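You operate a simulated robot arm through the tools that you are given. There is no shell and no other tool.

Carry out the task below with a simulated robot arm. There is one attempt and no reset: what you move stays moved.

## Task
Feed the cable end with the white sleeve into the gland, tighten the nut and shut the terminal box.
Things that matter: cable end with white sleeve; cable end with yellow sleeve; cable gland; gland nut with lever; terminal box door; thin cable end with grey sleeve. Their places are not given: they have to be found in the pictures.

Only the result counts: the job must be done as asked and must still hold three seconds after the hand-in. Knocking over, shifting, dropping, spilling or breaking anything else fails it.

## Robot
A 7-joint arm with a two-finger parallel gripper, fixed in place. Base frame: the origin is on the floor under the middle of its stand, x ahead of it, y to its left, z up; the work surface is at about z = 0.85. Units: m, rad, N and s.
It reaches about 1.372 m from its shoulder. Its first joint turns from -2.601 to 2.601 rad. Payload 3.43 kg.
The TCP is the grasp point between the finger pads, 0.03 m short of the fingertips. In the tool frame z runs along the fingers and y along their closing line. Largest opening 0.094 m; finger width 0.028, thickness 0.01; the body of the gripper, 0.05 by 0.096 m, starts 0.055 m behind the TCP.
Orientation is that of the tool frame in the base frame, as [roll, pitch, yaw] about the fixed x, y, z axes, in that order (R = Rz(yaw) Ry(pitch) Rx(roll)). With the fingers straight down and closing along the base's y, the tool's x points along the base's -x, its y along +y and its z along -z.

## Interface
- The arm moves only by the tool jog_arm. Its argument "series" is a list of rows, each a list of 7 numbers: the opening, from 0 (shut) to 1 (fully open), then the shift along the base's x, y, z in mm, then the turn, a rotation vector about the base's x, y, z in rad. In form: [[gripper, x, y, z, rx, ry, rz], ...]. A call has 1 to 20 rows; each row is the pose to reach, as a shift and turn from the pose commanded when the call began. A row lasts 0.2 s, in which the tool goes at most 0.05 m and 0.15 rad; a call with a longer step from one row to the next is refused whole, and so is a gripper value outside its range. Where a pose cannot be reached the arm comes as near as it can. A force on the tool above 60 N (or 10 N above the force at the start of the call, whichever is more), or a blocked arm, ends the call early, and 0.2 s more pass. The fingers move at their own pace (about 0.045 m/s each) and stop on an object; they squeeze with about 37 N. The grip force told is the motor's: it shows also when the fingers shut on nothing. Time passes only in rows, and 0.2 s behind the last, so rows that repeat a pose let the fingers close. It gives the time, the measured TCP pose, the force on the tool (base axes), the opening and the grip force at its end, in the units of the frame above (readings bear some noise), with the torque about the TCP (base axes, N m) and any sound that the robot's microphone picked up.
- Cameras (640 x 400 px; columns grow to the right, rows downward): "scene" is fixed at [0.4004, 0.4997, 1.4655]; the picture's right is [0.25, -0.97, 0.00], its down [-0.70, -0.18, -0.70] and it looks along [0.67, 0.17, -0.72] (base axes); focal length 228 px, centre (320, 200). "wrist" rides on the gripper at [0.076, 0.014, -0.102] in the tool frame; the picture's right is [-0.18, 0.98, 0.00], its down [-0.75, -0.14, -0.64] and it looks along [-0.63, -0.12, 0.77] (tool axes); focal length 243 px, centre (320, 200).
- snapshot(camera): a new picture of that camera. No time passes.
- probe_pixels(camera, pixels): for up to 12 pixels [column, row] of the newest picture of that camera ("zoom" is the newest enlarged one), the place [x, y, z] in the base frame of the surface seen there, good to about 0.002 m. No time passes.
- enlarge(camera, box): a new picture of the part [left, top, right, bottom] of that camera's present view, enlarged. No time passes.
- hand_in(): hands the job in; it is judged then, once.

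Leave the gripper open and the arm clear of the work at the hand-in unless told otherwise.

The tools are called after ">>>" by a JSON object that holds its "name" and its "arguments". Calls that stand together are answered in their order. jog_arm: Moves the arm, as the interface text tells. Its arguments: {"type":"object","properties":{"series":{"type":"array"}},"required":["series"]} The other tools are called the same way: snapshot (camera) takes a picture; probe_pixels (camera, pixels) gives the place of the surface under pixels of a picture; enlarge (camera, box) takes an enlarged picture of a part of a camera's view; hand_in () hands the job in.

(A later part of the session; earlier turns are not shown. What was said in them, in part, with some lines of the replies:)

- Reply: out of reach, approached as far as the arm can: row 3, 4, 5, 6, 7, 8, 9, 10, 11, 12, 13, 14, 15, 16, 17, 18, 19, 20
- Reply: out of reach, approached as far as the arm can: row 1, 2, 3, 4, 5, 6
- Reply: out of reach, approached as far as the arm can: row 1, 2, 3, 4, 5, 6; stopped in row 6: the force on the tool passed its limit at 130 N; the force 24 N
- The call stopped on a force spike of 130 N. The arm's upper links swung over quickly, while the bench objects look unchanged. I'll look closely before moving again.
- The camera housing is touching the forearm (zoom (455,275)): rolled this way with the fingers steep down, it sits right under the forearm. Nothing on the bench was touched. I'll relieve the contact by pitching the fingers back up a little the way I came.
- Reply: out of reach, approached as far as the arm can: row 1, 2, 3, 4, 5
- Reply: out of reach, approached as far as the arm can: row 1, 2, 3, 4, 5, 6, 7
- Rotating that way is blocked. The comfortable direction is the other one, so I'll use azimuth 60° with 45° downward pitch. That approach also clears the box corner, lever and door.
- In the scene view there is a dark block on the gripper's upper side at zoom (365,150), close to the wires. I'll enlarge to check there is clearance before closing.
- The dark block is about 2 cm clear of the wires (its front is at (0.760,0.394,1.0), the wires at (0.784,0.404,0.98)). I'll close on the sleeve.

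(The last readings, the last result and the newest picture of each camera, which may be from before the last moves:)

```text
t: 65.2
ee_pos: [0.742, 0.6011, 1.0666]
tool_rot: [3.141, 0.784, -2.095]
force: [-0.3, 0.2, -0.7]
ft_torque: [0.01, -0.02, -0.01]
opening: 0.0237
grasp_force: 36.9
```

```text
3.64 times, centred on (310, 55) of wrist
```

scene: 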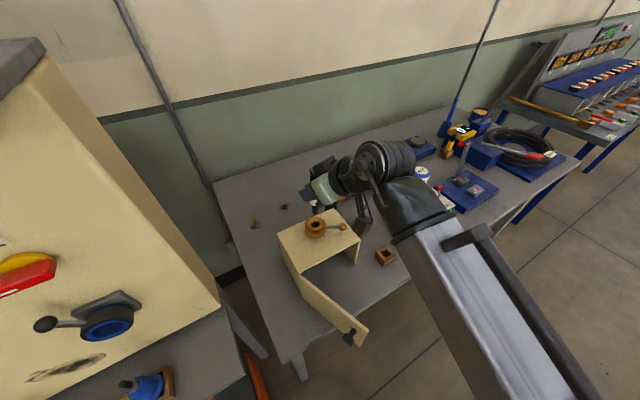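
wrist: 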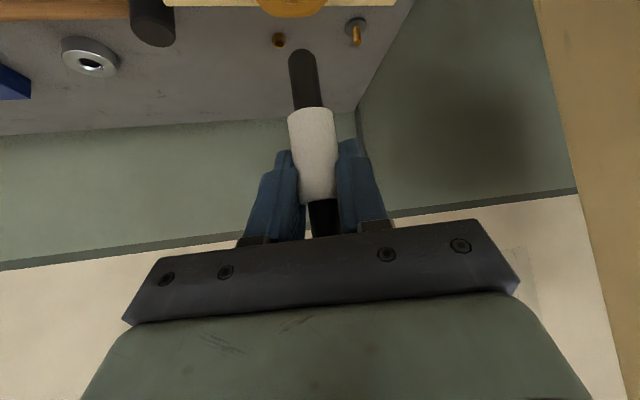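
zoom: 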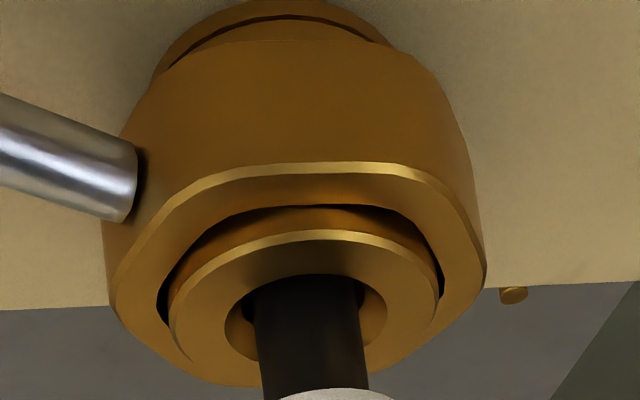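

The tail is entering the bore with no side force. I'll continue down about 14 mm.

>>> {"name": "jog_arm", "arguments": {"series": [[0, 0, 0, -4, 0, 0, 0], [0, 0, 0, -8, 0, 0, 0], [0, 0, 0, -11, 0, 0, 0], [0, 0, 0, -14, 0, 0, 0], [0, 0, 0, -14, 0, 0, 0]]}}

>>> {"name": "enlarge", "arguments": {"camera": "wrist", "box": [240, 20, 380, 130]}}

>>> {"name": "enlarge", "arguments": {"camera": "scene", "box": [300, 200, 340, 240]}}

```text
t: 66.4
ee_pos: [0.7414, 0.6018, 1.0547]
tool_rot: [-3.139, 0.788, -2.095]
force: [-1.2, -2.0, 15.6]
ft_torque: [-0.07, 0.03, 0.0]
opening: 0.0238
grasp_force: 36.9
```

```text
3.64 times, centred on (310, 75) of wrist
```

zoom: 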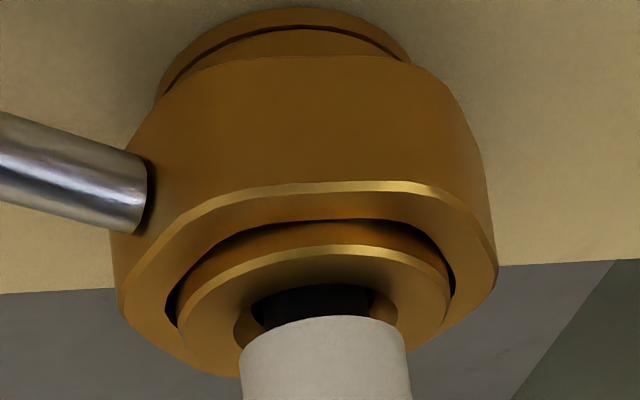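

```text
10.00 times, centred on (320, 220) of scene
```

zoom: 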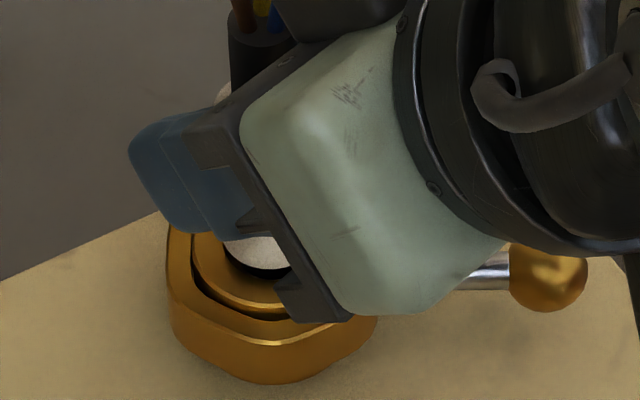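

Contact: 15.6 N upward at z 1.0547 with little side force. The tail tip is near z 0.98, which looks like the bottom of the bore. I'll press slightly more to tell a firm seat from a snag.

>>> {"name": "jog_arm", "arguments": {"series": [[0, 0, 0, -1, 0, 0, 0], [0, 0, 0, -2, 0, 0, 0], [0, 0, 0, -2, 0, 0, 0]]}}

>>> {"name": "enlarge", "arguments": {"camera": "wrist", "box": [240, 20, 380, 130]}}

```text
t: 67.2
ee_pos: [0.7421, 0.6012, 1.055]
tool_rot: [-3.138, 0.791, -2.095]
force: [0.0, -1.9, 40.1]
ft_torque: [-0.01, -0.04, -0.02]
opening: 0.024
grasp_force: 37.0
```

```text
3.64 times, centred on (310, 75) of wrist
```

zoom: 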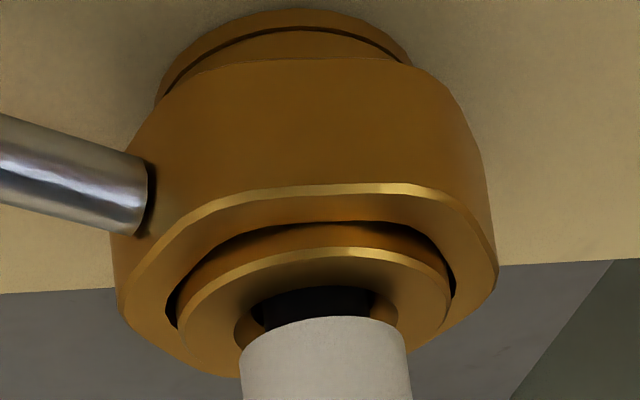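

It's a hard stop at 40 N with no further motion and no side force, so the cable is bottomed in the gland. I'll unload by raising 3.5 mm in command, then open the fingers gently.

>>> {"name": "jog_arm", "arguments": {"series": [[0, 0, 0, 2, 0, 0, 0], [0, 0, 0, 3.5, 0, 0, 0], [0, 0, 0, 3.5, 0, 0, 0], [0.35, 0, 0, 3.5, 0, 0, 0], [0.5, 0, 0, 3.5, 0, 0, 0], [0.6, 0, 0, 3.5, 0, 0, 0], [0.6, 0, 0, 3.5, 0, 0, 0]]}}

>>> {"name": "enlarge", "arguments": {"camera": "scene", "box": [290, 180, 370, 250]}}

>>> {"name": "snapshot", "arguments": {"camera": "wrist"}}

```text
t: 68.8
ee_pos: [0.7413, 0.6005, 1.0533]
tool_rot: [3.14, 0.784, -2.095]
force: [0.1, 0.2, 0.4]
ft_torque: [0.01, -0.01, 0.03]
opening: 0.0561
grasp_force: 0.2
```

```text
5.71 times, centred on (330, 215) of scene
```

zoom: 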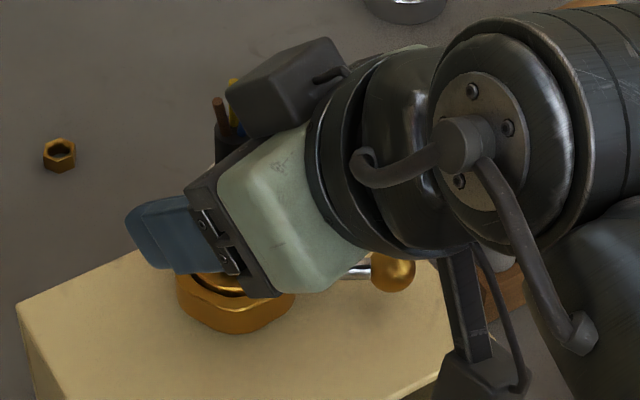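

```text
taken
```

wrist: 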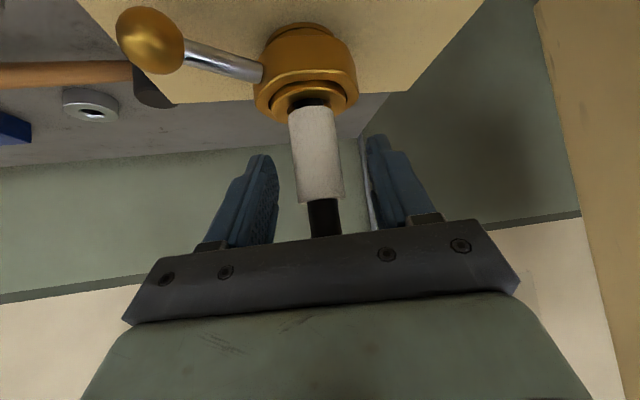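

Released, and the cable stays upright in the gland. I'll back the hand straight out along the finger direction, up and back 13 cm.

>>> {"name": "jog_arm", "arguments": {"series": [[0.6, -9, -15, 18, 0, 0, 0], [0.6, -18, -31, 35, 0, 0, 0], [0.6, -32, -55, 64, 0, 0, 0], [0.6, -46, -80, 92, 0, 0, 0], [0.6, -60, -104, 120, 0, 0, 0], [0.6, -60, -104, 120, 0, 0, 0]]}}

>>> {"name": "snapshot", "arguments": {"camera": "scene"}}

>>> {"name": "snapshot", "arguments": {"camera": "wrist"}}

>>> {"name": "enlarge", "arguments": {"camera": "scene", "box": [280, 180, 380, 250]}}

```text
t: 70.2
ee_pos: [0.6819, 0.4961, 1.1752]
tool_rot: [-3.14, 0.782, -2.095]
force: [0.2, 0.2, 0.1]
ft_torque: [0.0, -0.01, -0.02]
opening: 0.0564
grasp_force: 0.0
```

```text
taken
```

scene: 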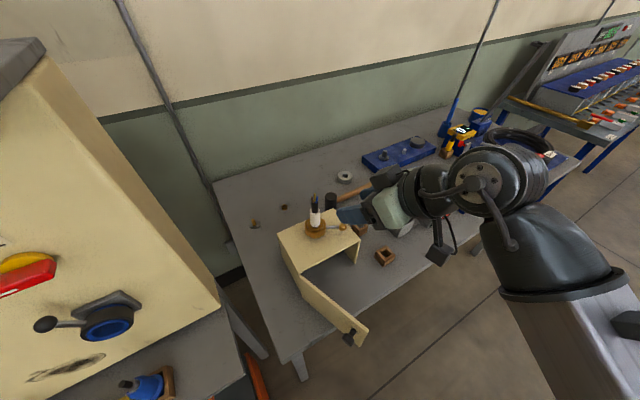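

```text
taken
```

wrist: 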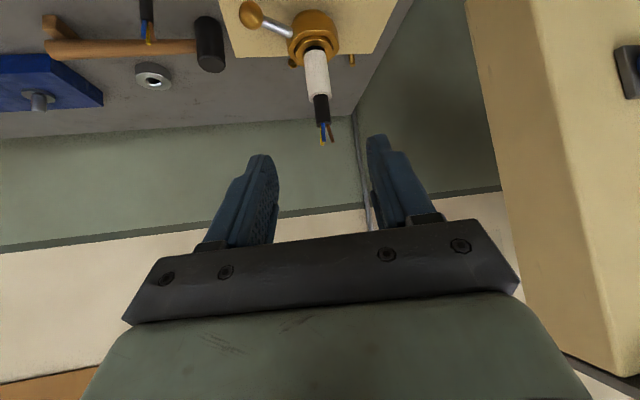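

```text
5.71 times, centred on (330, 215) of scene
```

zoom: 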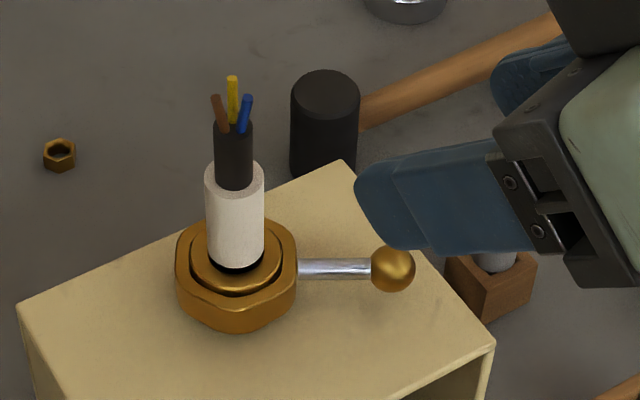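

The white-sleeved cable stands upright in the gland (zoom (235,215)). Next is the nut: the ball end is at about (0.760,0.532,0.997), and clockwise from above moves it toward -x. I'll close the fingers and position them on the +x side of the lever, first above at (0.782,0.550,1.10).

>>> {"name": "jog_arm", "arguments": {"series": [[0.3, 25, 10, 0, 0, 0, 0], [0, 50, 22, 0, 0, 0, 0], [0, 75, 38, 0, 0, 0, 0], [0, 100, 54, -10, 0, 0, 0], [0, 100, 54, -45, 0, 0, 0], [0, 100, 54, -75, 0, 0, 0], [0, 100, 54, -75, 0, 0, 0]]}}

>>> {"name": "enlarge", "arguments": {"camera": "scene", "box": [280, 170, 400, 260]}}

>>> {"name": "snapshot", "arguments": {"camera": "wrist"}}

```text
t: 71.8
ee_pos: [0.7823, 0.5507, 1.0991]
tool_rot: [3.141, 0.784, -2.096]
force: [0.1, 1.0, 0.0]
ft_torque: [-0.01, -0.04, 0.0]
opening: 0.0
grasp_force: 33.0
```

```text
4.44 times, centred on (340, 215) of scene
```

zoom: 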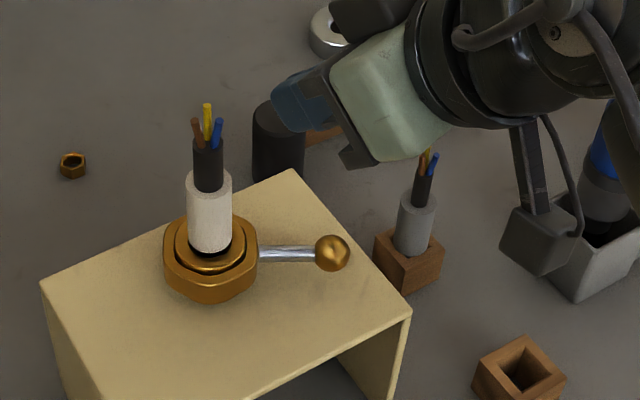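

```text
taken
```

wrist: 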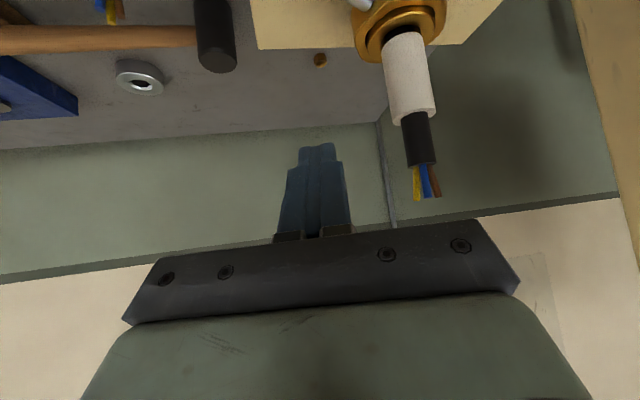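

The fingers are closed at (0.782,0.551,1.099), on the far side of the lever from where it must go. I'll lower to z 1.013 beside the lever and check clearance.

>>> {"name": "jog_arm", "arguments": {"series": [[0, 0, 0, -30, 0, 0, 0], [0, 0, 0, -55, 0, 0, 0], [0, 0, 0, -72, 0, 0, 0], [0, 0, 0, -80, 0, 0, 0], [0, 0, 0, -86, 0, 0, 0], [0, 0, 0, -86, 0, 0, 0]]}}

>>> {"name": "enlarge", "arguments": {"camera": "scene", "box": [290, 190, 390, 260]}}

>>> {"name": "snapshot", "arguments": {"camera": "wrist"}}

```text
t: 73.2
ee_pos: [0.7813, 0.5502, 1.0141]
tool_rot: [-3.141, 0.784, -2.096]
force: [-1.0, 0.1, -0.3]
ft_torque: [-0.01, 0.01, -0.01]
opening: 0.0003
grasp_force: 32.8
```

```text
5.71 times, centred on (340, 225) of scene
```

zoom: 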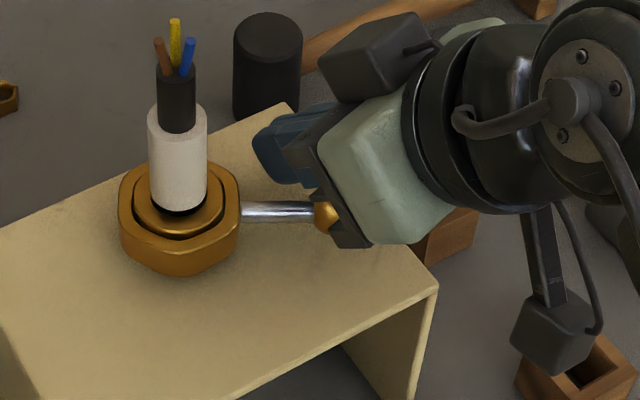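

```text
taken
```

wrist: 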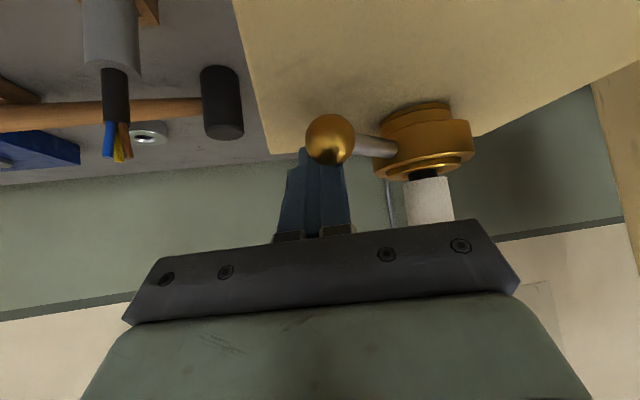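

The fingers are beside the lever, which runs to the nut at wrist (425,140). I'll push clockwise in small steps along the arc, about 12 mm past contact first, and read the force.

>>> {"name": "jog_arm", "arguments": {"series": [[0, -4, -2, 0, 0, 0, 0], [0, -8, -4, 0, 0, 0, 0], [0, -12, -6, 0, 0, 0, 0], [0, -16, -8, 0, 0, 0, 0], [0, -20, -10, 0, 0, 0, 0], [0, -20, -10, 0, 0, 0, 0]]}}

>>> {"name": "enlarge", "arguments": {"camera": "scene", "box": [290, 190, 390, 260]}}

>>> {"name": "snapshot", "arguments": {"camera": "wrist"}}

```text
t: 74.6
ee_pos: [0.7615, 0.5427, 1.0148]
tool_rot: [3.139, 0.786, -2.094]
force: [0.2, 17.7, 9.5]
ft_torque: [0.09, 0.17, -0.3]
opening: 0.0
grasp_force: 32.9
```

```text
5.71 times, centred on (340, 225) of scene
```

zoom: 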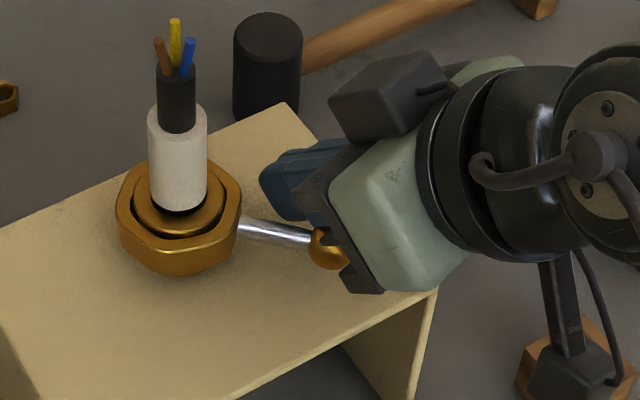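

```text
taken
```

wrist: 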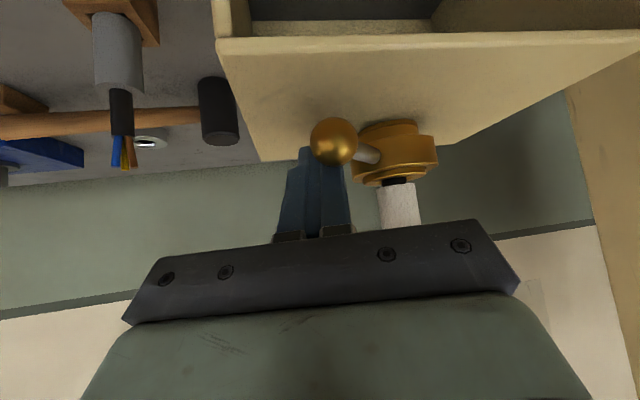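

The lever moved a little, but the finger's sloped underside is riding on the ball (17.7 N in +y, 9.5 N up). I'll back off and re-measure the lever so I can push on the rod nearer the nut.

>>> {"name": "jog_arm", "arguments": {"series": [[0, 8, 6, 2, 0, 0, 0], [0, 20, 12, 3, 0, 0, 0], [0, 26, 16, 3, 0, 0, 0], [0, 26, 16, 3, 0, 0, 0]]}}

>>> {"name": "enlarge", "arguments": {"camera": "scene", "box": [290, 190, 390, 260]}}

>>> {"name": "probe_pixels", "arguments": {"camera": "zoom", "pixels": [[245, 228], [265, 232], [285, 235], [300, 238], [325, 245], [330, 240], [178, 260], [230, 215]]}}

>>> {"name": "snapshot", "arguments": {"camera": "wrist"}}

```text
t: 75.6
ee_pos: [0.7872, 0.5571, 1.0174]
tool_rot: [3.141, 0.784, -2.095]
force: [-0.4, 0.7, 0.0]
ft_torque: [-0.04, -0.02, -0.01]
opening: 0.0001
grasp_force: 32.9
```

```text
5.71 times, centred on (340, 225) of scene
```

zoom: 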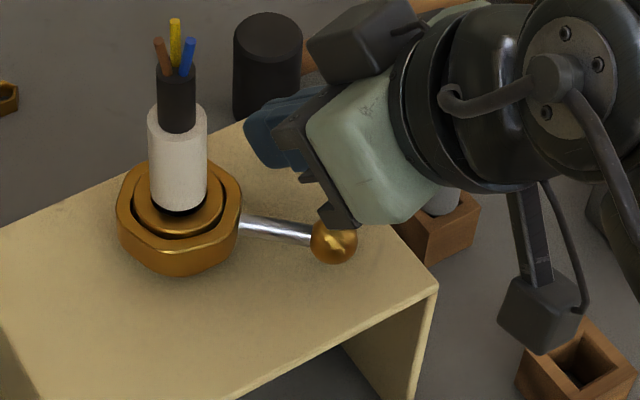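

```text
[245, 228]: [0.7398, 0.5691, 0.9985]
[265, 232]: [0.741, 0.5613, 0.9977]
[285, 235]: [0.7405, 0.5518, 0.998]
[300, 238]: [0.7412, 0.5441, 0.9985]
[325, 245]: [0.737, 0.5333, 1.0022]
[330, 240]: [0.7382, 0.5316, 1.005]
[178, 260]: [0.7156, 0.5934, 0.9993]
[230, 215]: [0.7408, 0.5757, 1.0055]
```

```text
taken
```

wrist: 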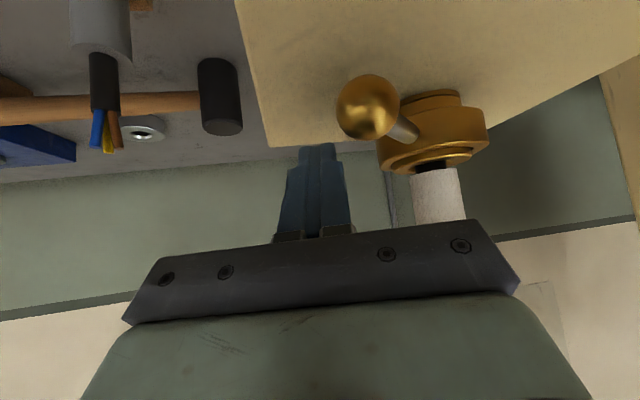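

The lever has turned about 13° clockwise already (ball now near (0.7435,0.533)) and moves freely. I'll instead push the ball with the flat left face of the closed fingers, and first move round to its right side at (0.767,0.505).

>>> {"name": "jog_arm", "arguments": {"series": [[0, -3, -18, 0, 0, 0, 0], [0, -10, -36, 0, 0, 0, 0], [0, -20, -52, 0, 0, 0, 0], [0, -20, -52, -4.5, 0, 0, 0], [0, -20, -52, -4.5, 0, 0, 0]]}}

>>> {"name": "snapshot", "arguments": {"camera": "wrist"}}

>>> {"name": "enlarge", "arguments": {"camera": "scene", "box": [290, 190, 390, 260]}}

```text
t: 76.8
ee_pos: [0.7689, 0.5043, 1.0121]
tool_rot: [3.141, 0.784, -2.095]
force: [0.4, -0.2, 0.4]
ft_torque: [0.0, 0.01, 0.02]
opening: 0.0
grasp_force: 33.3
```

```text
taken
```

wrist: 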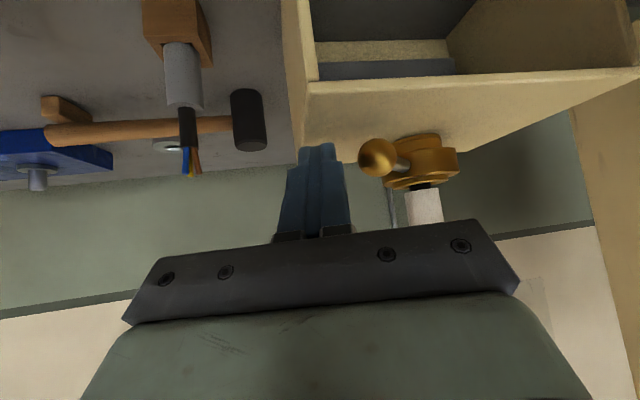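

```text
5.71 times, centred on (340, 225) of scene
```

zoom: 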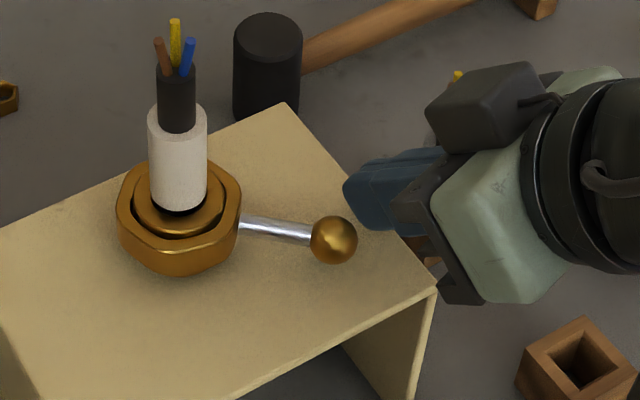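

Good view: the finger is just right of the ball at zoom (335,240). I'll sweep along the arc to about lever angle -120°, in small steps.

>>> {"name": "jog_arm", "arguments": {"series": [[0, -6, 3, 0, 0, 0, 0], [0, -12, 6, 0, 0, 0, 0], [0, -18.5, 6.5, 0, 0, 0, 0], [0, -25, 7.3, 0, 0, 0, 0], [0, -31, 9, 0, 0, 0, 0], [0, -37, 10.5, 0, 0, 0, 0], [0, -42, 13, 0, 0, 0, 0], [0, -47.5, 15.5, 0, 0, 0, 0], [0, -47.5, 15.5, 0, 0, 0, 0]]}}

>>> {"name": "enlarge", "arguments": {"camera": "scene", "box": [290, 190, 390, 260]}}

>>> {"name": "snapshot", "arguments": {"camera": "wrist"}}

```text
t: 78.8
ee_pos: [0.7202, 0.5212, 1.0116]
tool_rot: [3.141, 0.785, -2.095]
force: [0.1, 0.6, 0.3]
ft_torque: [0.03, -0.01, 0.01]
opening: 0.0001
grasp_force: 33.3
```

```text
5.71 times, centred on (340, 225) of scene
```

zoom: 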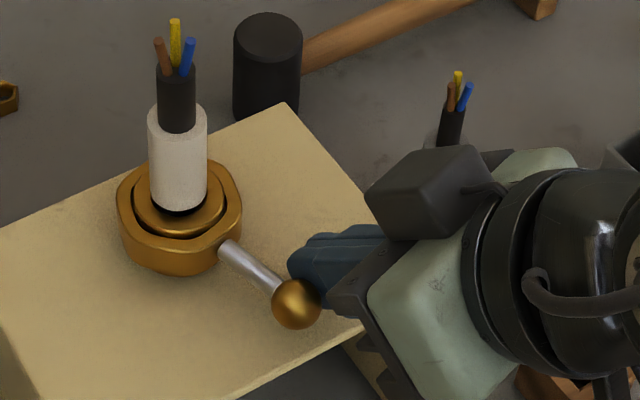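

```text
taken
```

wrist: 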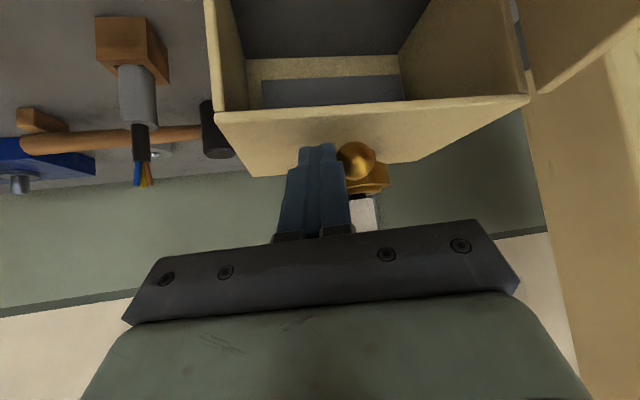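

The lever has turned to about -118° with almost no resistance. I'll keep sweeping to about -165° along the arc.

>>> {"name": "jog_arm", "arguments": {"series": [[0, -7, 4.5, 0, 0, 0, 0], [0, -13, 9.6, 0, 0, 0, 0], [0, -19, 16.5, 0, 0, 0, 0], [0, -24, 24, 0, 0, 0, 0], [0, -28, 32, 0, 0, 0, 0], [0, -31, 40.5, 0, 0, 0, 0], [0, -31, 40.5, 0, 0, 0, 0]]}}

>>> {"name": "enlarge", "arguments": {"camera": "scene", "box": [270, 190, 370, 260]}}

>>> {"name": "snapshot", "arguments": {"camera": "wrist"}}

```text
t: 80.4
ee_pos: [0.6894, 0.5604, 1.0114]
tool_rot: [-3.141, 0.783, -2.096]
force: [0.8, -1.6, 0.8]
ft_torque: [0.03, -0.06, -0.03]
opening: 0.0001
grasp_force: 32.8
```

```text
5.71 times, centred on (320, 225) of scene
```

zoom: 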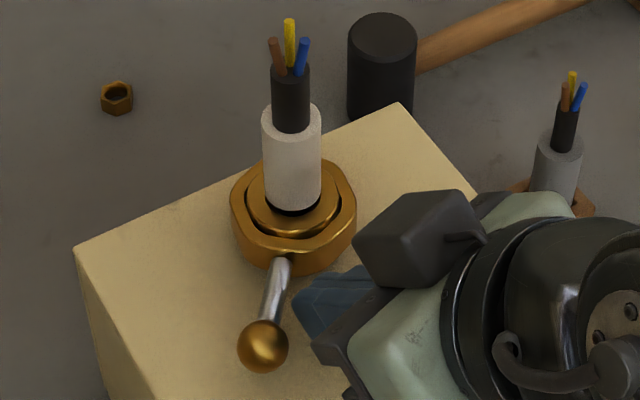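

```text
taken
```

wrist: 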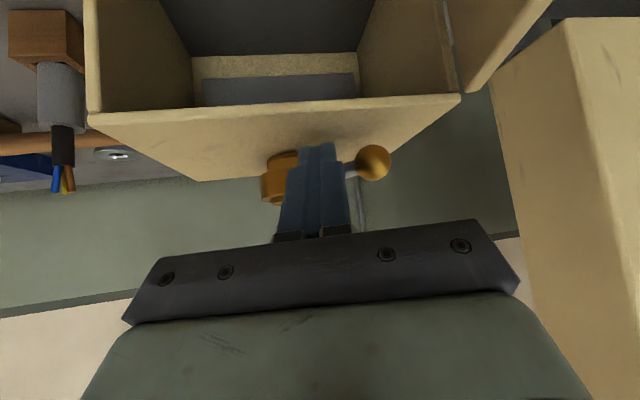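

The lever swung further with little resistance. I'll probe the ball and rod to get its current angle.

>>> {"name": "probe_pixels", "arguments": {"camera": "zoom", "pixels": [[258, 335], [262, 345], [275, 285], [270, 300], [283, 268], [295, 262], [240, 225], [345, 225]]}}

```text
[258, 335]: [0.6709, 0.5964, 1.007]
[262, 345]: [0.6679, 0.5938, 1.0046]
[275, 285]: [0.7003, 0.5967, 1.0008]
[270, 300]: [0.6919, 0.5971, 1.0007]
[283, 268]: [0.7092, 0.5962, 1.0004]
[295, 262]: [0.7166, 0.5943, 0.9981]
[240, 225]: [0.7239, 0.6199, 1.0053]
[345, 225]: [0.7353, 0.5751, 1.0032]
```

The ball is at about (0.674,0.596), so the lever points to about -176°, turned roughly 100° so far with no firm stop. I'll keep pushing the rod toward +y in small steps and watch for resistance.

>>> {"name": "jog_arm", "arguments": {"series": [[0, -2, 4, 0, 0, 0, 0], [0, -3.5, 8, 0, 0, 0, 0], [0, -4.5, 12.5, 0, 0, 0, 0], [0, -4.6, 17, 0, 0, 0, 0], [0, -4.6, 17, 0, 0, 0, 0]]}}

>>> {"name": "enlarge", "arguments": {"camera": "scene", "box": [270, 190, 370, 260]}}

```text
t: 81.1
ee_pos: [0.6878, 0.563, 1.0129]
tool_rot: [-3.121, 0.778, -2.089]
force: [3.0, -24.2, 10.8]
ft_torque: [0.02, -0.12, -0.26]
opening: 0.0
grasp_force: 32.9
stopped in row 3: the force on the tool passed its limit at 65 N (the readings are from after the stop); the commanded pose is now the measured one
```

```text
5.71 times, centred on (320, 225) of scene
```

zoom: 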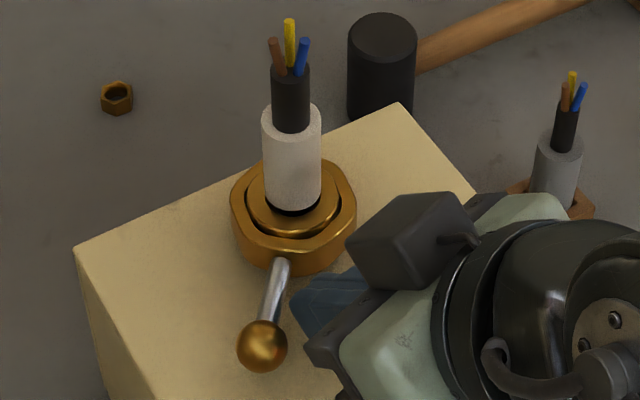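

Firm stop: the force passed 65 N after only about 2.5 mm, and the lever doesn't move further. I'll check the lever angle and that the box hasn't shifted.

>>> {"name": "probe_pixels", "arguments": {"camera": "zoom", "pixels": [[258, 335], [262, 345], [275, 285], [270, 300], [283, 268], [78, 250], [399, 106], [470, 190], [240, 225], [290, 160], [290, 195], [345, 225]]}}

>>> {"name": "snapshot", "arguments": {"camera": "wrist"}}

```text
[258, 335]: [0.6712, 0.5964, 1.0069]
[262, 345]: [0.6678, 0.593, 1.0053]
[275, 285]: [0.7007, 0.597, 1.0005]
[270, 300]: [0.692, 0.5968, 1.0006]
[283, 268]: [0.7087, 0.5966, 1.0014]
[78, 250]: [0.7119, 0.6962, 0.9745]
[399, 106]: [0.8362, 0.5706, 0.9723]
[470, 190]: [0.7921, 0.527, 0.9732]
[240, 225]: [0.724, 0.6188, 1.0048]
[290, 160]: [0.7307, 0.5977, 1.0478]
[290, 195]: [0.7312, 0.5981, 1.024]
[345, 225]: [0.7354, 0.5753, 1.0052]
```

```text
taken
```

wrist: 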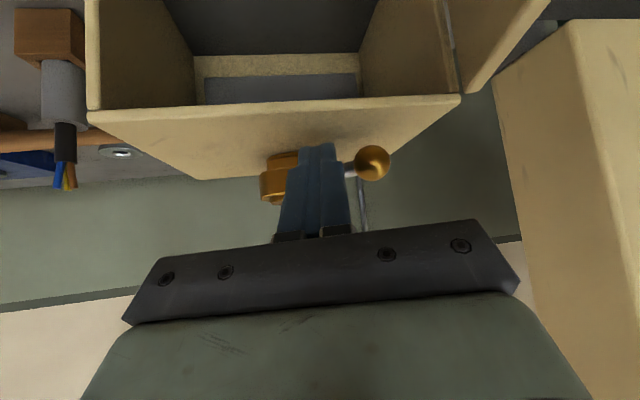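

The lever is at its end stop (about 100° turned) and the box hasn't moved, so the nut is tight. I'll now back the fingers away from the lever, up and clear, before going to the door.

>>> {"name": "jog_arm", "arguments": {"series": [[0, 2, -6, 3, 0, 0, 0], [0, -5, -20, 20, 0, 0, 0], [0, -18, -42, 50, 0, 0, 0], [0, -32, -66, 80, 0, 0, 0], [0, -48, -83, 100, 0, 0, 0], [0, -48, -83, 100, 0, 0, 0]]}}

>>> {"name": "snapshot", "arguments": {"camera": "scene"}}

>>> {"name": "snapshot", "arguments": {"camera": "wrist"}}

```text
t: 82.5
ee_pos: [0.6405, 0.4814, 1.1123]
tool_rot: [-3.125, 0.777, -2.09]
force: [0.1, 0.4, -0.1]
ft_torque: [0.0, -0.01, 0.01]
opening: 0.0
grasp_force: 32.9
```

```text
taken
```

scene: 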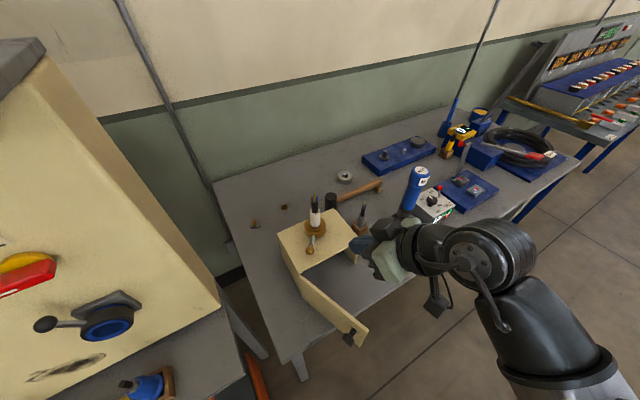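

```text
taken
```

wrist: 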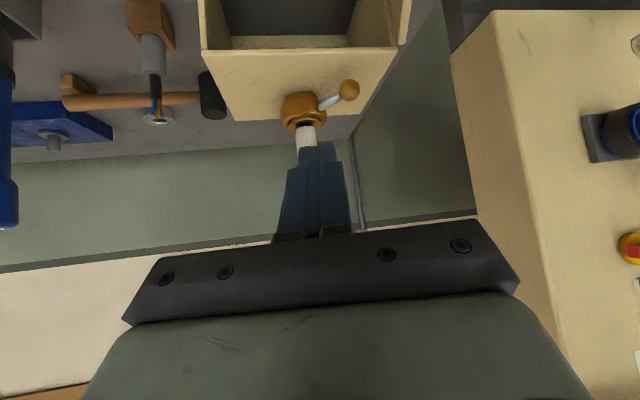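

The lever stays put. I'll re-measure the door's outer face, top edge and knob before pushing it.

>>> {"name": "enlarge", "arguments": {"camera": "scene", "box": [270, 250, 390, 350]}}

>>> {"name": "probe_pixels", "arguments": {"camera": "scene", "pixels": [[303, 280], [310, 285], [320, 296], [330, 307], [340, 317], [348, 340], [351, 335], [353, 331], [303, 290], [358, 344], [362, 335], [330, 318]]}}

```text
4.00 times, centred on (330, 300) of scene
```

zoom: 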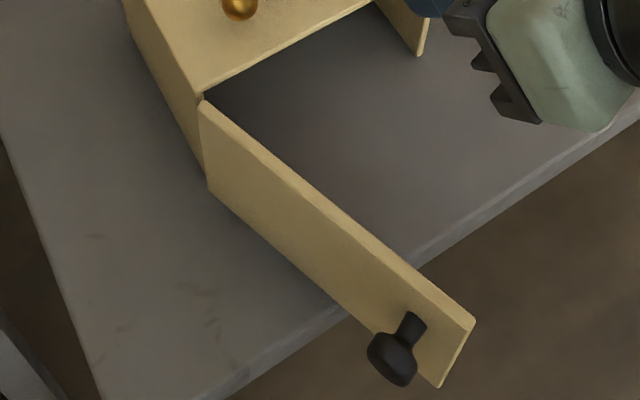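

```text
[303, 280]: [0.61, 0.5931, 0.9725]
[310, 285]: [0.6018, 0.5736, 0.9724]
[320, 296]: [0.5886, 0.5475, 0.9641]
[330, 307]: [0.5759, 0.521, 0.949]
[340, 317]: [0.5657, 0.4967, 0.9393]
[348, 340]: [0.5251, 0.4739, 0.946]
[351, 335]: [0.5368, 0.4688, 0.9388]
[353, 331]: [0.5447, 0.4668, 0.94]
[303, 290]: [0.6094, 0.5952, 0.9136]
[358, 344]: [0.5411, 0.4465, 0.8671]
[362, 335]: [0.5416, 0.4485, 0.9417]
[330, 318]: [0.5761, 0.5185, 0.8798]
```

The door's outer face runs from (0.612,0.602) to (0.541,0.447), top at z 0.972, with the knob near (0.527,0.474,0.945). I'll move over to the door's outer side at (0.541,0.513), still high, and check reach.

>>> {"name": "jog_arm", "arguments": {"series": [[0, -33, 10, 0, 0, 0, 0], [0, -66, 20, 0, 0, 0, 0], [0, -100, 31, 0, 0, 0, 0], [0, -100, 31, -20, 0, 0, 0], [0, -100, 31, -40, 0, 0, 0], [0, -100, 31, -40, 0, 0, 0]]}}

>>> {"name": "snapshot", "arguments": {"camera": "scene"}}

>>> {"name": "snapshot", "arguments": {"camera": "wrist"}}

```text
t: 83.9
ee_pos: [0.5528, 0.498, 1.0648]
tool_rot: [3.123, 0.79, -2.088]
force: [-0.3, 0.2, -0.7]
ft_torque: [0.0, 0.02, 0.0]
opening: 0.0
grasp_force: 32.7
out of reach, approached as far as the arm can: row 2, 3, 4, 5, 6
```

```text
taken
```

scene: 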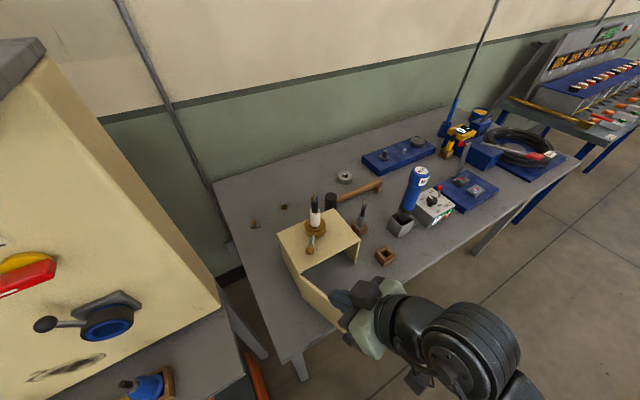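

```text
taken
```

wrist: 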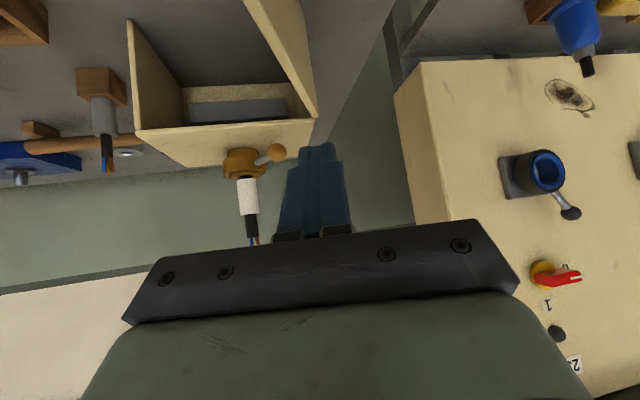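

It stopped about 2 cm short, again from the wrist limit. Turning the pointing direction further to azimuth 75° should free it, so I'll do that here, high above the door.

>>> {"name": "jog_arm", "arguments": {"series": [[0, 0, 0, 5, 0, 0, 0.09], [0, 0, 0, 5, 0, 0, 0.18], [0, -4, 6, 5, 0.015, 0, 0.262], [0, -9, 13, 5, 0.015, 0, 0.262], [0, -9, 13, 5, 0.015, 0, 0.262]]}}

>>> {"name": "enlarge", "arguments": {"camera": "scene", "box": [280, 250, 420, 350]}}

```text
t: 85.1
ee_pos: [0.5431, 0.5123, 1.0734]
tool_rot: [-3.134, 0.792, -1.833]
force: [-0.4, 0.5, 0.4]
ft_torque: [-0.02, -0.01, 0.0]
opening: 0.0
grasp_force: 32.5
```

```text
4.00 times, centred on (350, 300) of scene
```

zoom: 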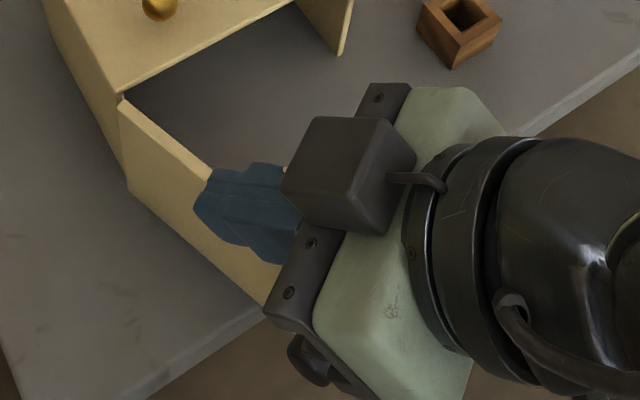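

Reached with no flags. I'll lower the closed fingers to z 0.968 on the door's outer side (tips about 35 mm below the door's top edge).

>>> {"name": "jog_arm", "arguments": {"series": [[0, 0, 0, -30, 0, 0, 0], [0, 0, 0, -60, 0, 0, 0], [0, 0, 0, -85, 0, 0, 0], [0, 0, 0, -105, 0, 0, 0], [0, 0, 0, -105, 0, 0, 0]]}}

>>> {"name": "enlarge", "arguments": {"camera": "scene", "box": [280, 250, 420, 350]}}

>>> {"name": "snapshot", "arguments": {"camera": "wrist"}}

```text
t: 86.3
ee_pos: [0.544, 0.5124, 0.967]
tool_rot: [-3.134, 0.792, -1.836]
force: [0.1, -0.1, 0.4]
ft_torque: [0.03, -0.01, 0.02]
opening: 0.0002
grasp_force: 33.0
```

```text
4.00 times, centred on (350, 300) of scene
```

zoom: 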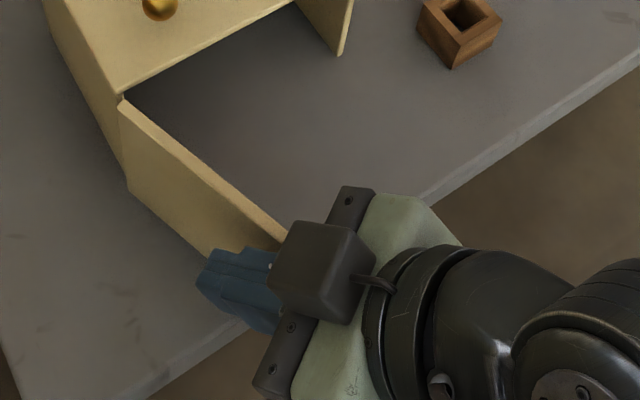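

```text
taken
```

wrist: 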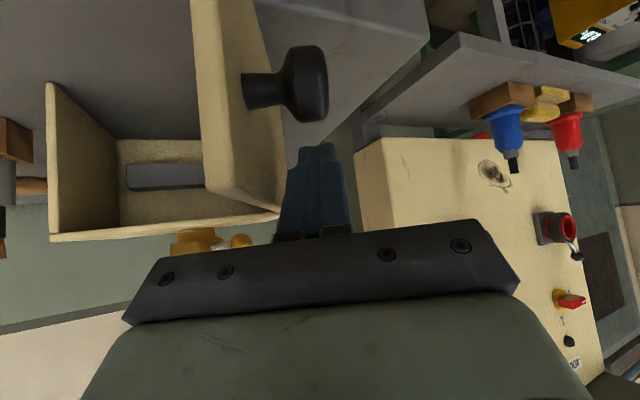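

The fingers are on the outer side of the door, ahead of the knob (wrist (315,180)). I'll push the door in small steps along its arc to about the halfway point.

>>> {"name": "jog_arm", "arguments": {"series": [[0, 5, -3, 0, 0, 0, 0], [0, 10, -6, 0, 0, 0, 0], [0, 18, -10, 0, 0, 0, 0], [0, 26, -14, 0, 0, 0, 0], [0, 35, -17.5, 0, 0, 0, 0], [0, 43, -19.5, 0, 0, 0, 0], [0, 50, -21, 0, 0, 0, 0], [0, 57, -22.4, 0, 0, 0, 0], [0, 57, -22.4, 0, 0, 0, 0]]}}

>>> {"name": "snapshot", "arguments": {"camera": "scene"}}

>>> {"name": "snapshot", "arguments": {"camera": "wrist"}}

```text
t: 88.3
ee_pos: [0.6007, 0.49, 0.9677]
tool_rot: [-3.132, 0.789, -1.833]
force: [-0.4, 0.4, 0.3]
ft_torque: [-0.01, -0.01, 0.0]
opening: 0.0
grasp_force: 32.9
```

```text
taken
```

scene: 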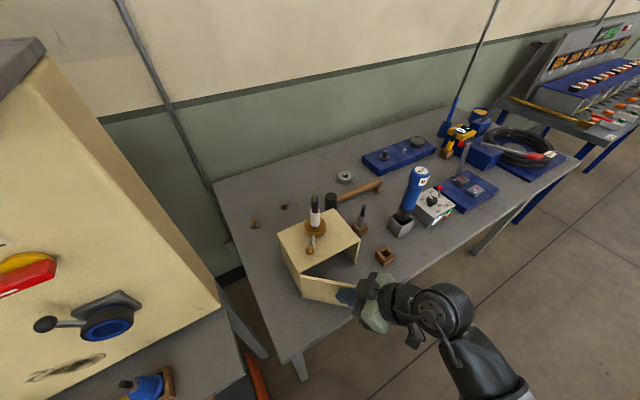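

```text
taken
```

wrist: 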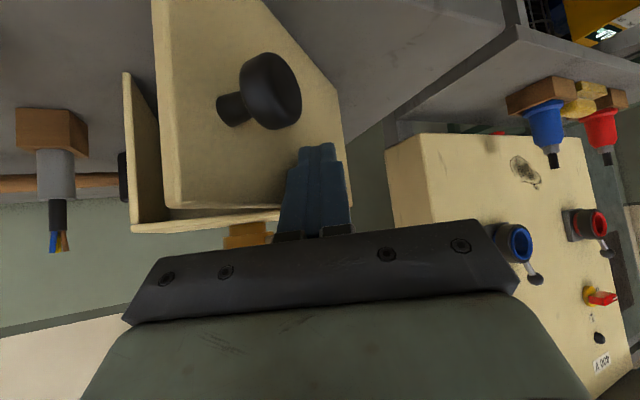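

The door is swinging in with no resistance. I'll continue along the arc to nearly shut.

>>> {"name": "jog_arm", "arguments": {"series": [[0, 8, 0, 0, 0, 0, 0], [0, 16, 0, 0, 0, 0, 0], [0, 24, 0.2, 0, 0, 0, 0], [0, 33, 2.5, 0, 0, 0, 0], [0, 41, 4.5, 0, 0, 0, 0], [0, 49, 7, 0, 0, 0, 0], [0, 55, 10, 0, 0, 0, 0], [0, 55, 10, 0, 0, 0, 0]]}}

>>> {"name": "enlarge", "arguments": {"camera": "scene", "box": [270, 210, 410, 310]}}

>>> {"name": "snapshot", "arguments": {"camera": "wrist"}}

```text
t: 90.1
ee_pos: [0.6553, 0.5003, 0.969]
tool_rot: [-3.133, 0.792, -1.834]
force: [0.3, -0.5, 0.5]
ft_torque: [-0.02, -0.02, 0.03]
opening: 0.0001
grasp_force: 33.2
```

```text
4.00 times, centred on (340, 260) of scene
```

zoom: 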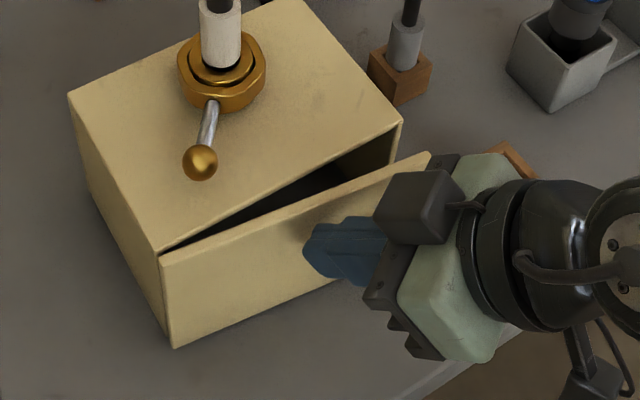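

```text
taken
```

wrist: 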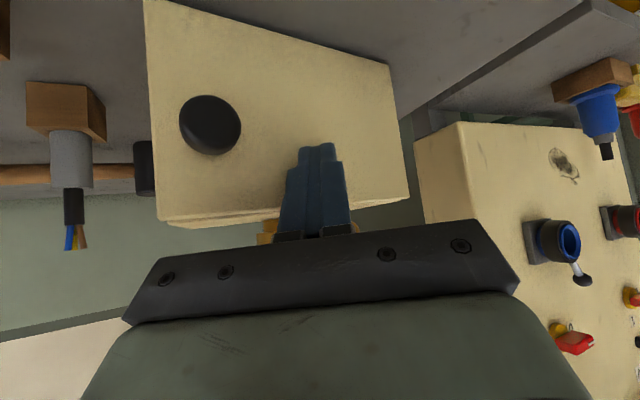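

About 12° remains. I'll push it home in small steps and stop when the resistance rises or a click is heard.

>>> {"name": "jog_arm", "arguments": {"series": [[0, 4, 2.5, 0, 0, 0, 0], [0, 8, 5.5, 0, 0, 0, 0], [0, 12, 8.5, 0, 0, 0, 0], [0, 15, 11.5, 0, 0, 0, 0], [0, 18, 14.5, 0, 0, 0, 0], [0, 20, 16.5, 0, 0, 0, 0], [0, 22, 18.5, 0, 0, 0, 0], [0, 22, 18.5, 0, 0, 0, 0]]}}

>>> {"name": "enlarge", "arguments": {"camera": "scene", "box": [270, 210, 410, 310]}}

>>> {"name": "snapshot", "arguments": {"camera": "wrist"}}

```text
t: 91.3
ee_pos: [0.6673, 0.5068, 0.9676]
tool_rot: [-3.137, 0.783, -1.835]
force: [-11.8, -18.8, 15.0]
ft_torque: [0.15, -0.1, -0.05]
opening: 0.0002
grasp_force: 33.2
stopped in row 5: the force on the tool passed its limit at 66 N (the readings are from after the stop); the commanded pose is now the measured one
```

```text
4.00 times, centred on (340, 260) of scene
```

zoom: 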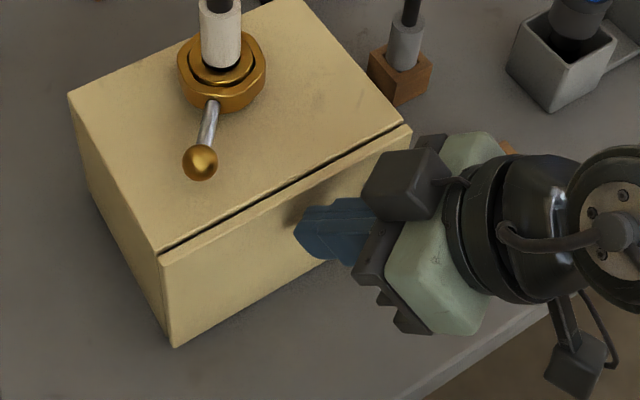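

```text
taken
```

wrist: 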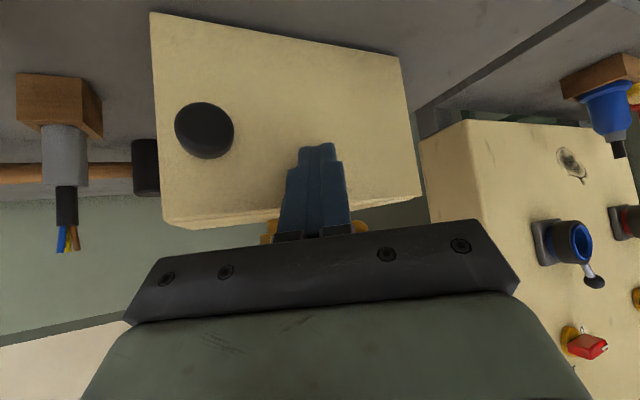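

The door is against the box with a thin, even gap and the force passed 66 N, so it is fully shut. I'll back the fingers off slowly and check that it stays closed.

>>> {"name": "jog_arm", "arguments": {"series": [[0, -3, -3, 0, 0, 0, 0], [0, -8, -10, 3, 0, 0, 0], [0, -14, -30, 20, 0, 0, 0], [0, -22, -60, 50, 0, 0, 0], [0, -30, -90, 85, 0, 0, 0], [0, -30, -90, 110, 0, 0, 0], [0, -30, -90, 110, 0, 0, 0]]}}

>>> {"name": "snapshot", "arguments": {"camera": "scene"}}

>>> {"name": "enlarge", "arguments": {"camera": "scene", "box": [270, 190, 410, 290]}}

>>> {"name": "snapshot", "arguments": {"camera": "wrist"}}

```text
t: 92.9
ee_pos: [0.6394, 0.4198, 1.0778]
tool_rot: [-3.137, 0.784, -1.833]
force: [0.2, -0.7, 0.1]
ft_torque: [0.02, -0.02, 0.02]
opening: 0.0
grasp_force: 33.3
```

```text
taken
```

scene: 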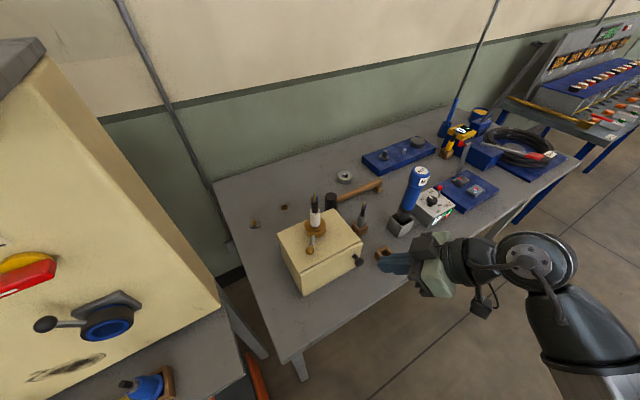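

```text
4.00 times, centred on (340, 240) of scene
```

zoom: 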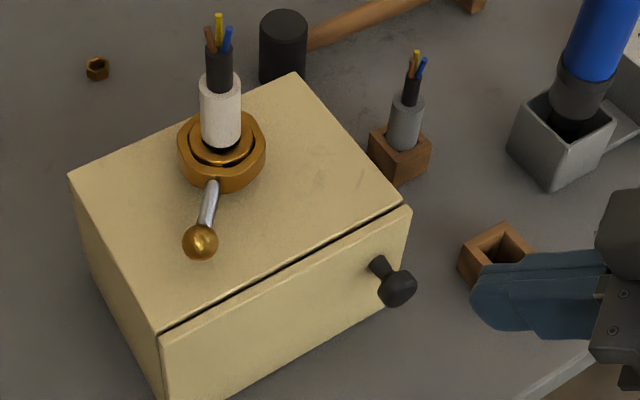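

```text
taken
```

wrist: 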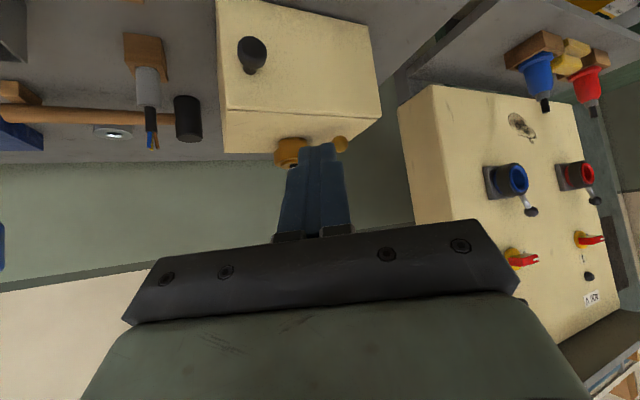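

The door stays shut with the arm away, and nothing else has moved. I'll zoom in on the gland, cable and door gap for a final check.

>>> {"name": "enlarge", "arguments": {"camera": "scene", "box": [290, 185, 340, 255]}}

>>> {"name": "enlarge", "arguments": {"camera": "scene", "box": [290, 225, 375, 300]}}

>>> {"name": "probe_pixels", "arguments": {"camera": "scene", "pixels": [[306, 280], [315, 277], [325, 272], [335, 266], [345, 261], [358, 256], [305, 270], [359, 246], [302, 271], [361, 240], [316, 215], [312, 250]]}}

```text
5.71 times, centred on (315, 220) of scene
```

zoom: 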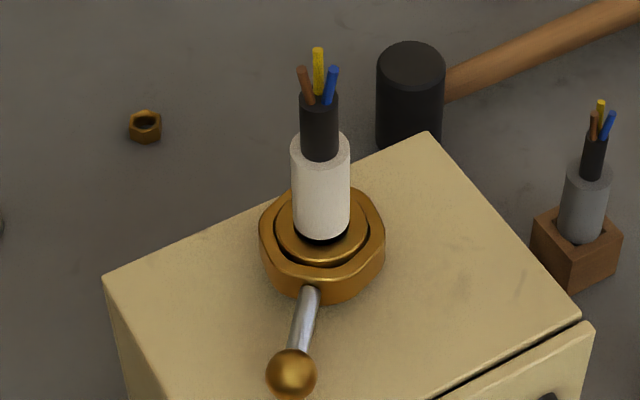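

```text
5.33 times, centred on (332, 262) of scene
```

zoom: 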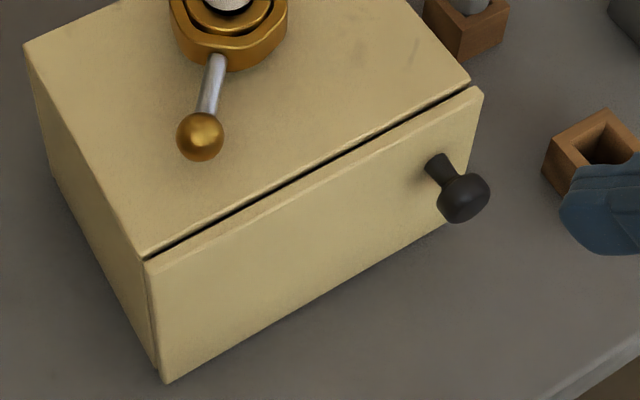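

```text
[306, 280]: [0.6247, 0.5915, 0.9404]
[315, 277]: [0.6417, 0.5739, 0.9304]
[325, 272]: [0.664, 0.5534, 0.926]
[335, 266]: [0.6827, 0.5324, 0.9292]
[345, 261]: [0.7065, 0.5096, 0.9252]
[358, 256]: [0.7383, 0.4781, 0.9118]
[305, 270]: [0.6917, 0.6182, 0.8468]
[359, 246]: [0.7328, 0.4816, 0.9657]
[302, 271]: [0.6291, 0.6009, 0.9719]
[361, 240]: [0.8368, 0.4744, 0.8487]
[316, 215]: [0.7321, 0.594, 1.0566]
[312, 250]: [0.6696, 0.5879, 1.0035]
```

The door's outer face lies on one straight line parallel to the box front (x+y = 1.216 all along), so it is fully shut. The cable is upright in the gland and the lever is at its stop. I'll now move the arm up and clear and open the gripper.

>>> {"name": "jog_arm", "arguments": {"series": [[0.2, -5, -15, 35, 0, 0, 0], [0.5, -10, -30, 70, 0, 0, 0], [0.8, -15, -45, 105, 0, 0, 0], [1, -20, -60, 135, 0, 0, 0], [1, -20, -60, 135, 0, 0, 0], [1, -20, -60, 135, 0, 0, 0], [1, -20, -60, 135, 0, 0, 0], [1, -20, -60, 135, 0, 0, 0], [1, -20, -60, 135, 0, 0, 0], [1, -20, -60, 135, 0, 0, 0]]}}

>>> {"name": "snapshot", "arguments": {"camera": "scene"}}

>>> {"name": "enlarge", "arguments": {"camera": "scene", "box": [300, 190, 340, 240]}}

>>> {"name": "probe_pixels", "arguments": {"camera": "zoom", "pixels": [[280, 250], [280, 270], [280, 285], [280, 296], [280, 305], [280, 315], [280, 325], [280, 335], [280, 160], [275, 120], [270, 80], [250, 260]]}}

```text
t: 95.1
ee_pos: [0.6193, 0.3594, 1.2111]
tool_rot: [-3.139, 0.783, -1.833]
force: [-0.1, -0.2, -0.3]
ft_torque: [-0.02, 0.0, -0.01]
opening: 0.0941
grasp_force: 0.1
```

```text
taken
```

scene: 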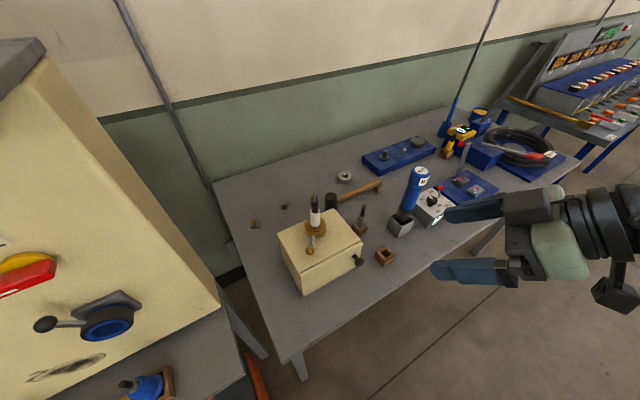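

```text
8.00 times, centred on (320, 215) of scene
```

zoom: 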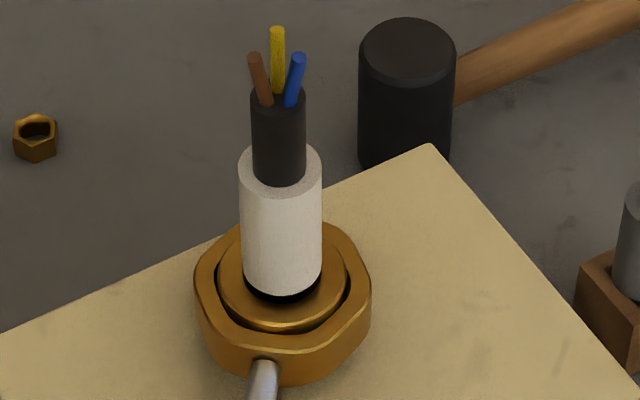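

```text
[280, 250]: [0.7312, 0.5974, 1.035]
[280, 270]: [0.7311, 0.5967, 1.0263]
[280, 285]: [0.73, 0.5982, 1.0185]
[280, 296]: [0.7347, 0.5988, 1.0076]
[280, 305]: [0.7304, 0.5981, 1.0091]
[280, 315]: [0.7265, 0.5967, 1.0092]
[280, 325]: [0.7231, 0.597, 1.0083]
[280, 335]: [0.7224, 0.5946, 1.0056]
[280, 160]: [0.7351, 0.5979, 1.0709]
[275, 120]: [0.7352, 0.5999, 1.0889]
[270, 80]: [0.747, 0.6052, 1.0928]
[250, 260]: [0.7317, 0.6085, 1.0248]
```

Final state: the white-sleeved cable is bottomed upright in the gland, the nut lever is at its clockwise stop, and the door is shut flush. The other cable ends and tools are undisturbed, and the arm is clear with the gripper open. I'm handing in.

>>> {"name": "hand_in", "arguments": {}}

```text
The job is handed in.
```

I handed in the job with all three parts done. The hand-in call gave no verdict, so I don't know the result yet.

- **Cable:** the white-sleeved end stands upright in the gland, pushed in until it hit a hard stop at 40 N. I put the plain, tapered end in and left the coloured wires pointing up. That end has the lead-in taper, and its length fits the bore. This was my choice, since the task doesn't say which end goes in. The sleeve sits about 6 mm above the gland top.
- **Nut:** I turned the lever clockwise by about 100°, until it met a firm stop at about 65 N.
- **Door:** it is closed flush with the front of the box and stayed shut after I backed away.

Two things happened on the way:

- **Cable set back once:** I first gripped the cable at too flat an angle, so I put it back in its block and gripped it again.
- **Arm touched itself:** the camera housing bumped the forearm during one move in free space and stopped that call. Nothing on the bench was touched.

In the last pictures, the other cable ends and tools had not moved. The gripper was open and the arm was clear at hand-in.
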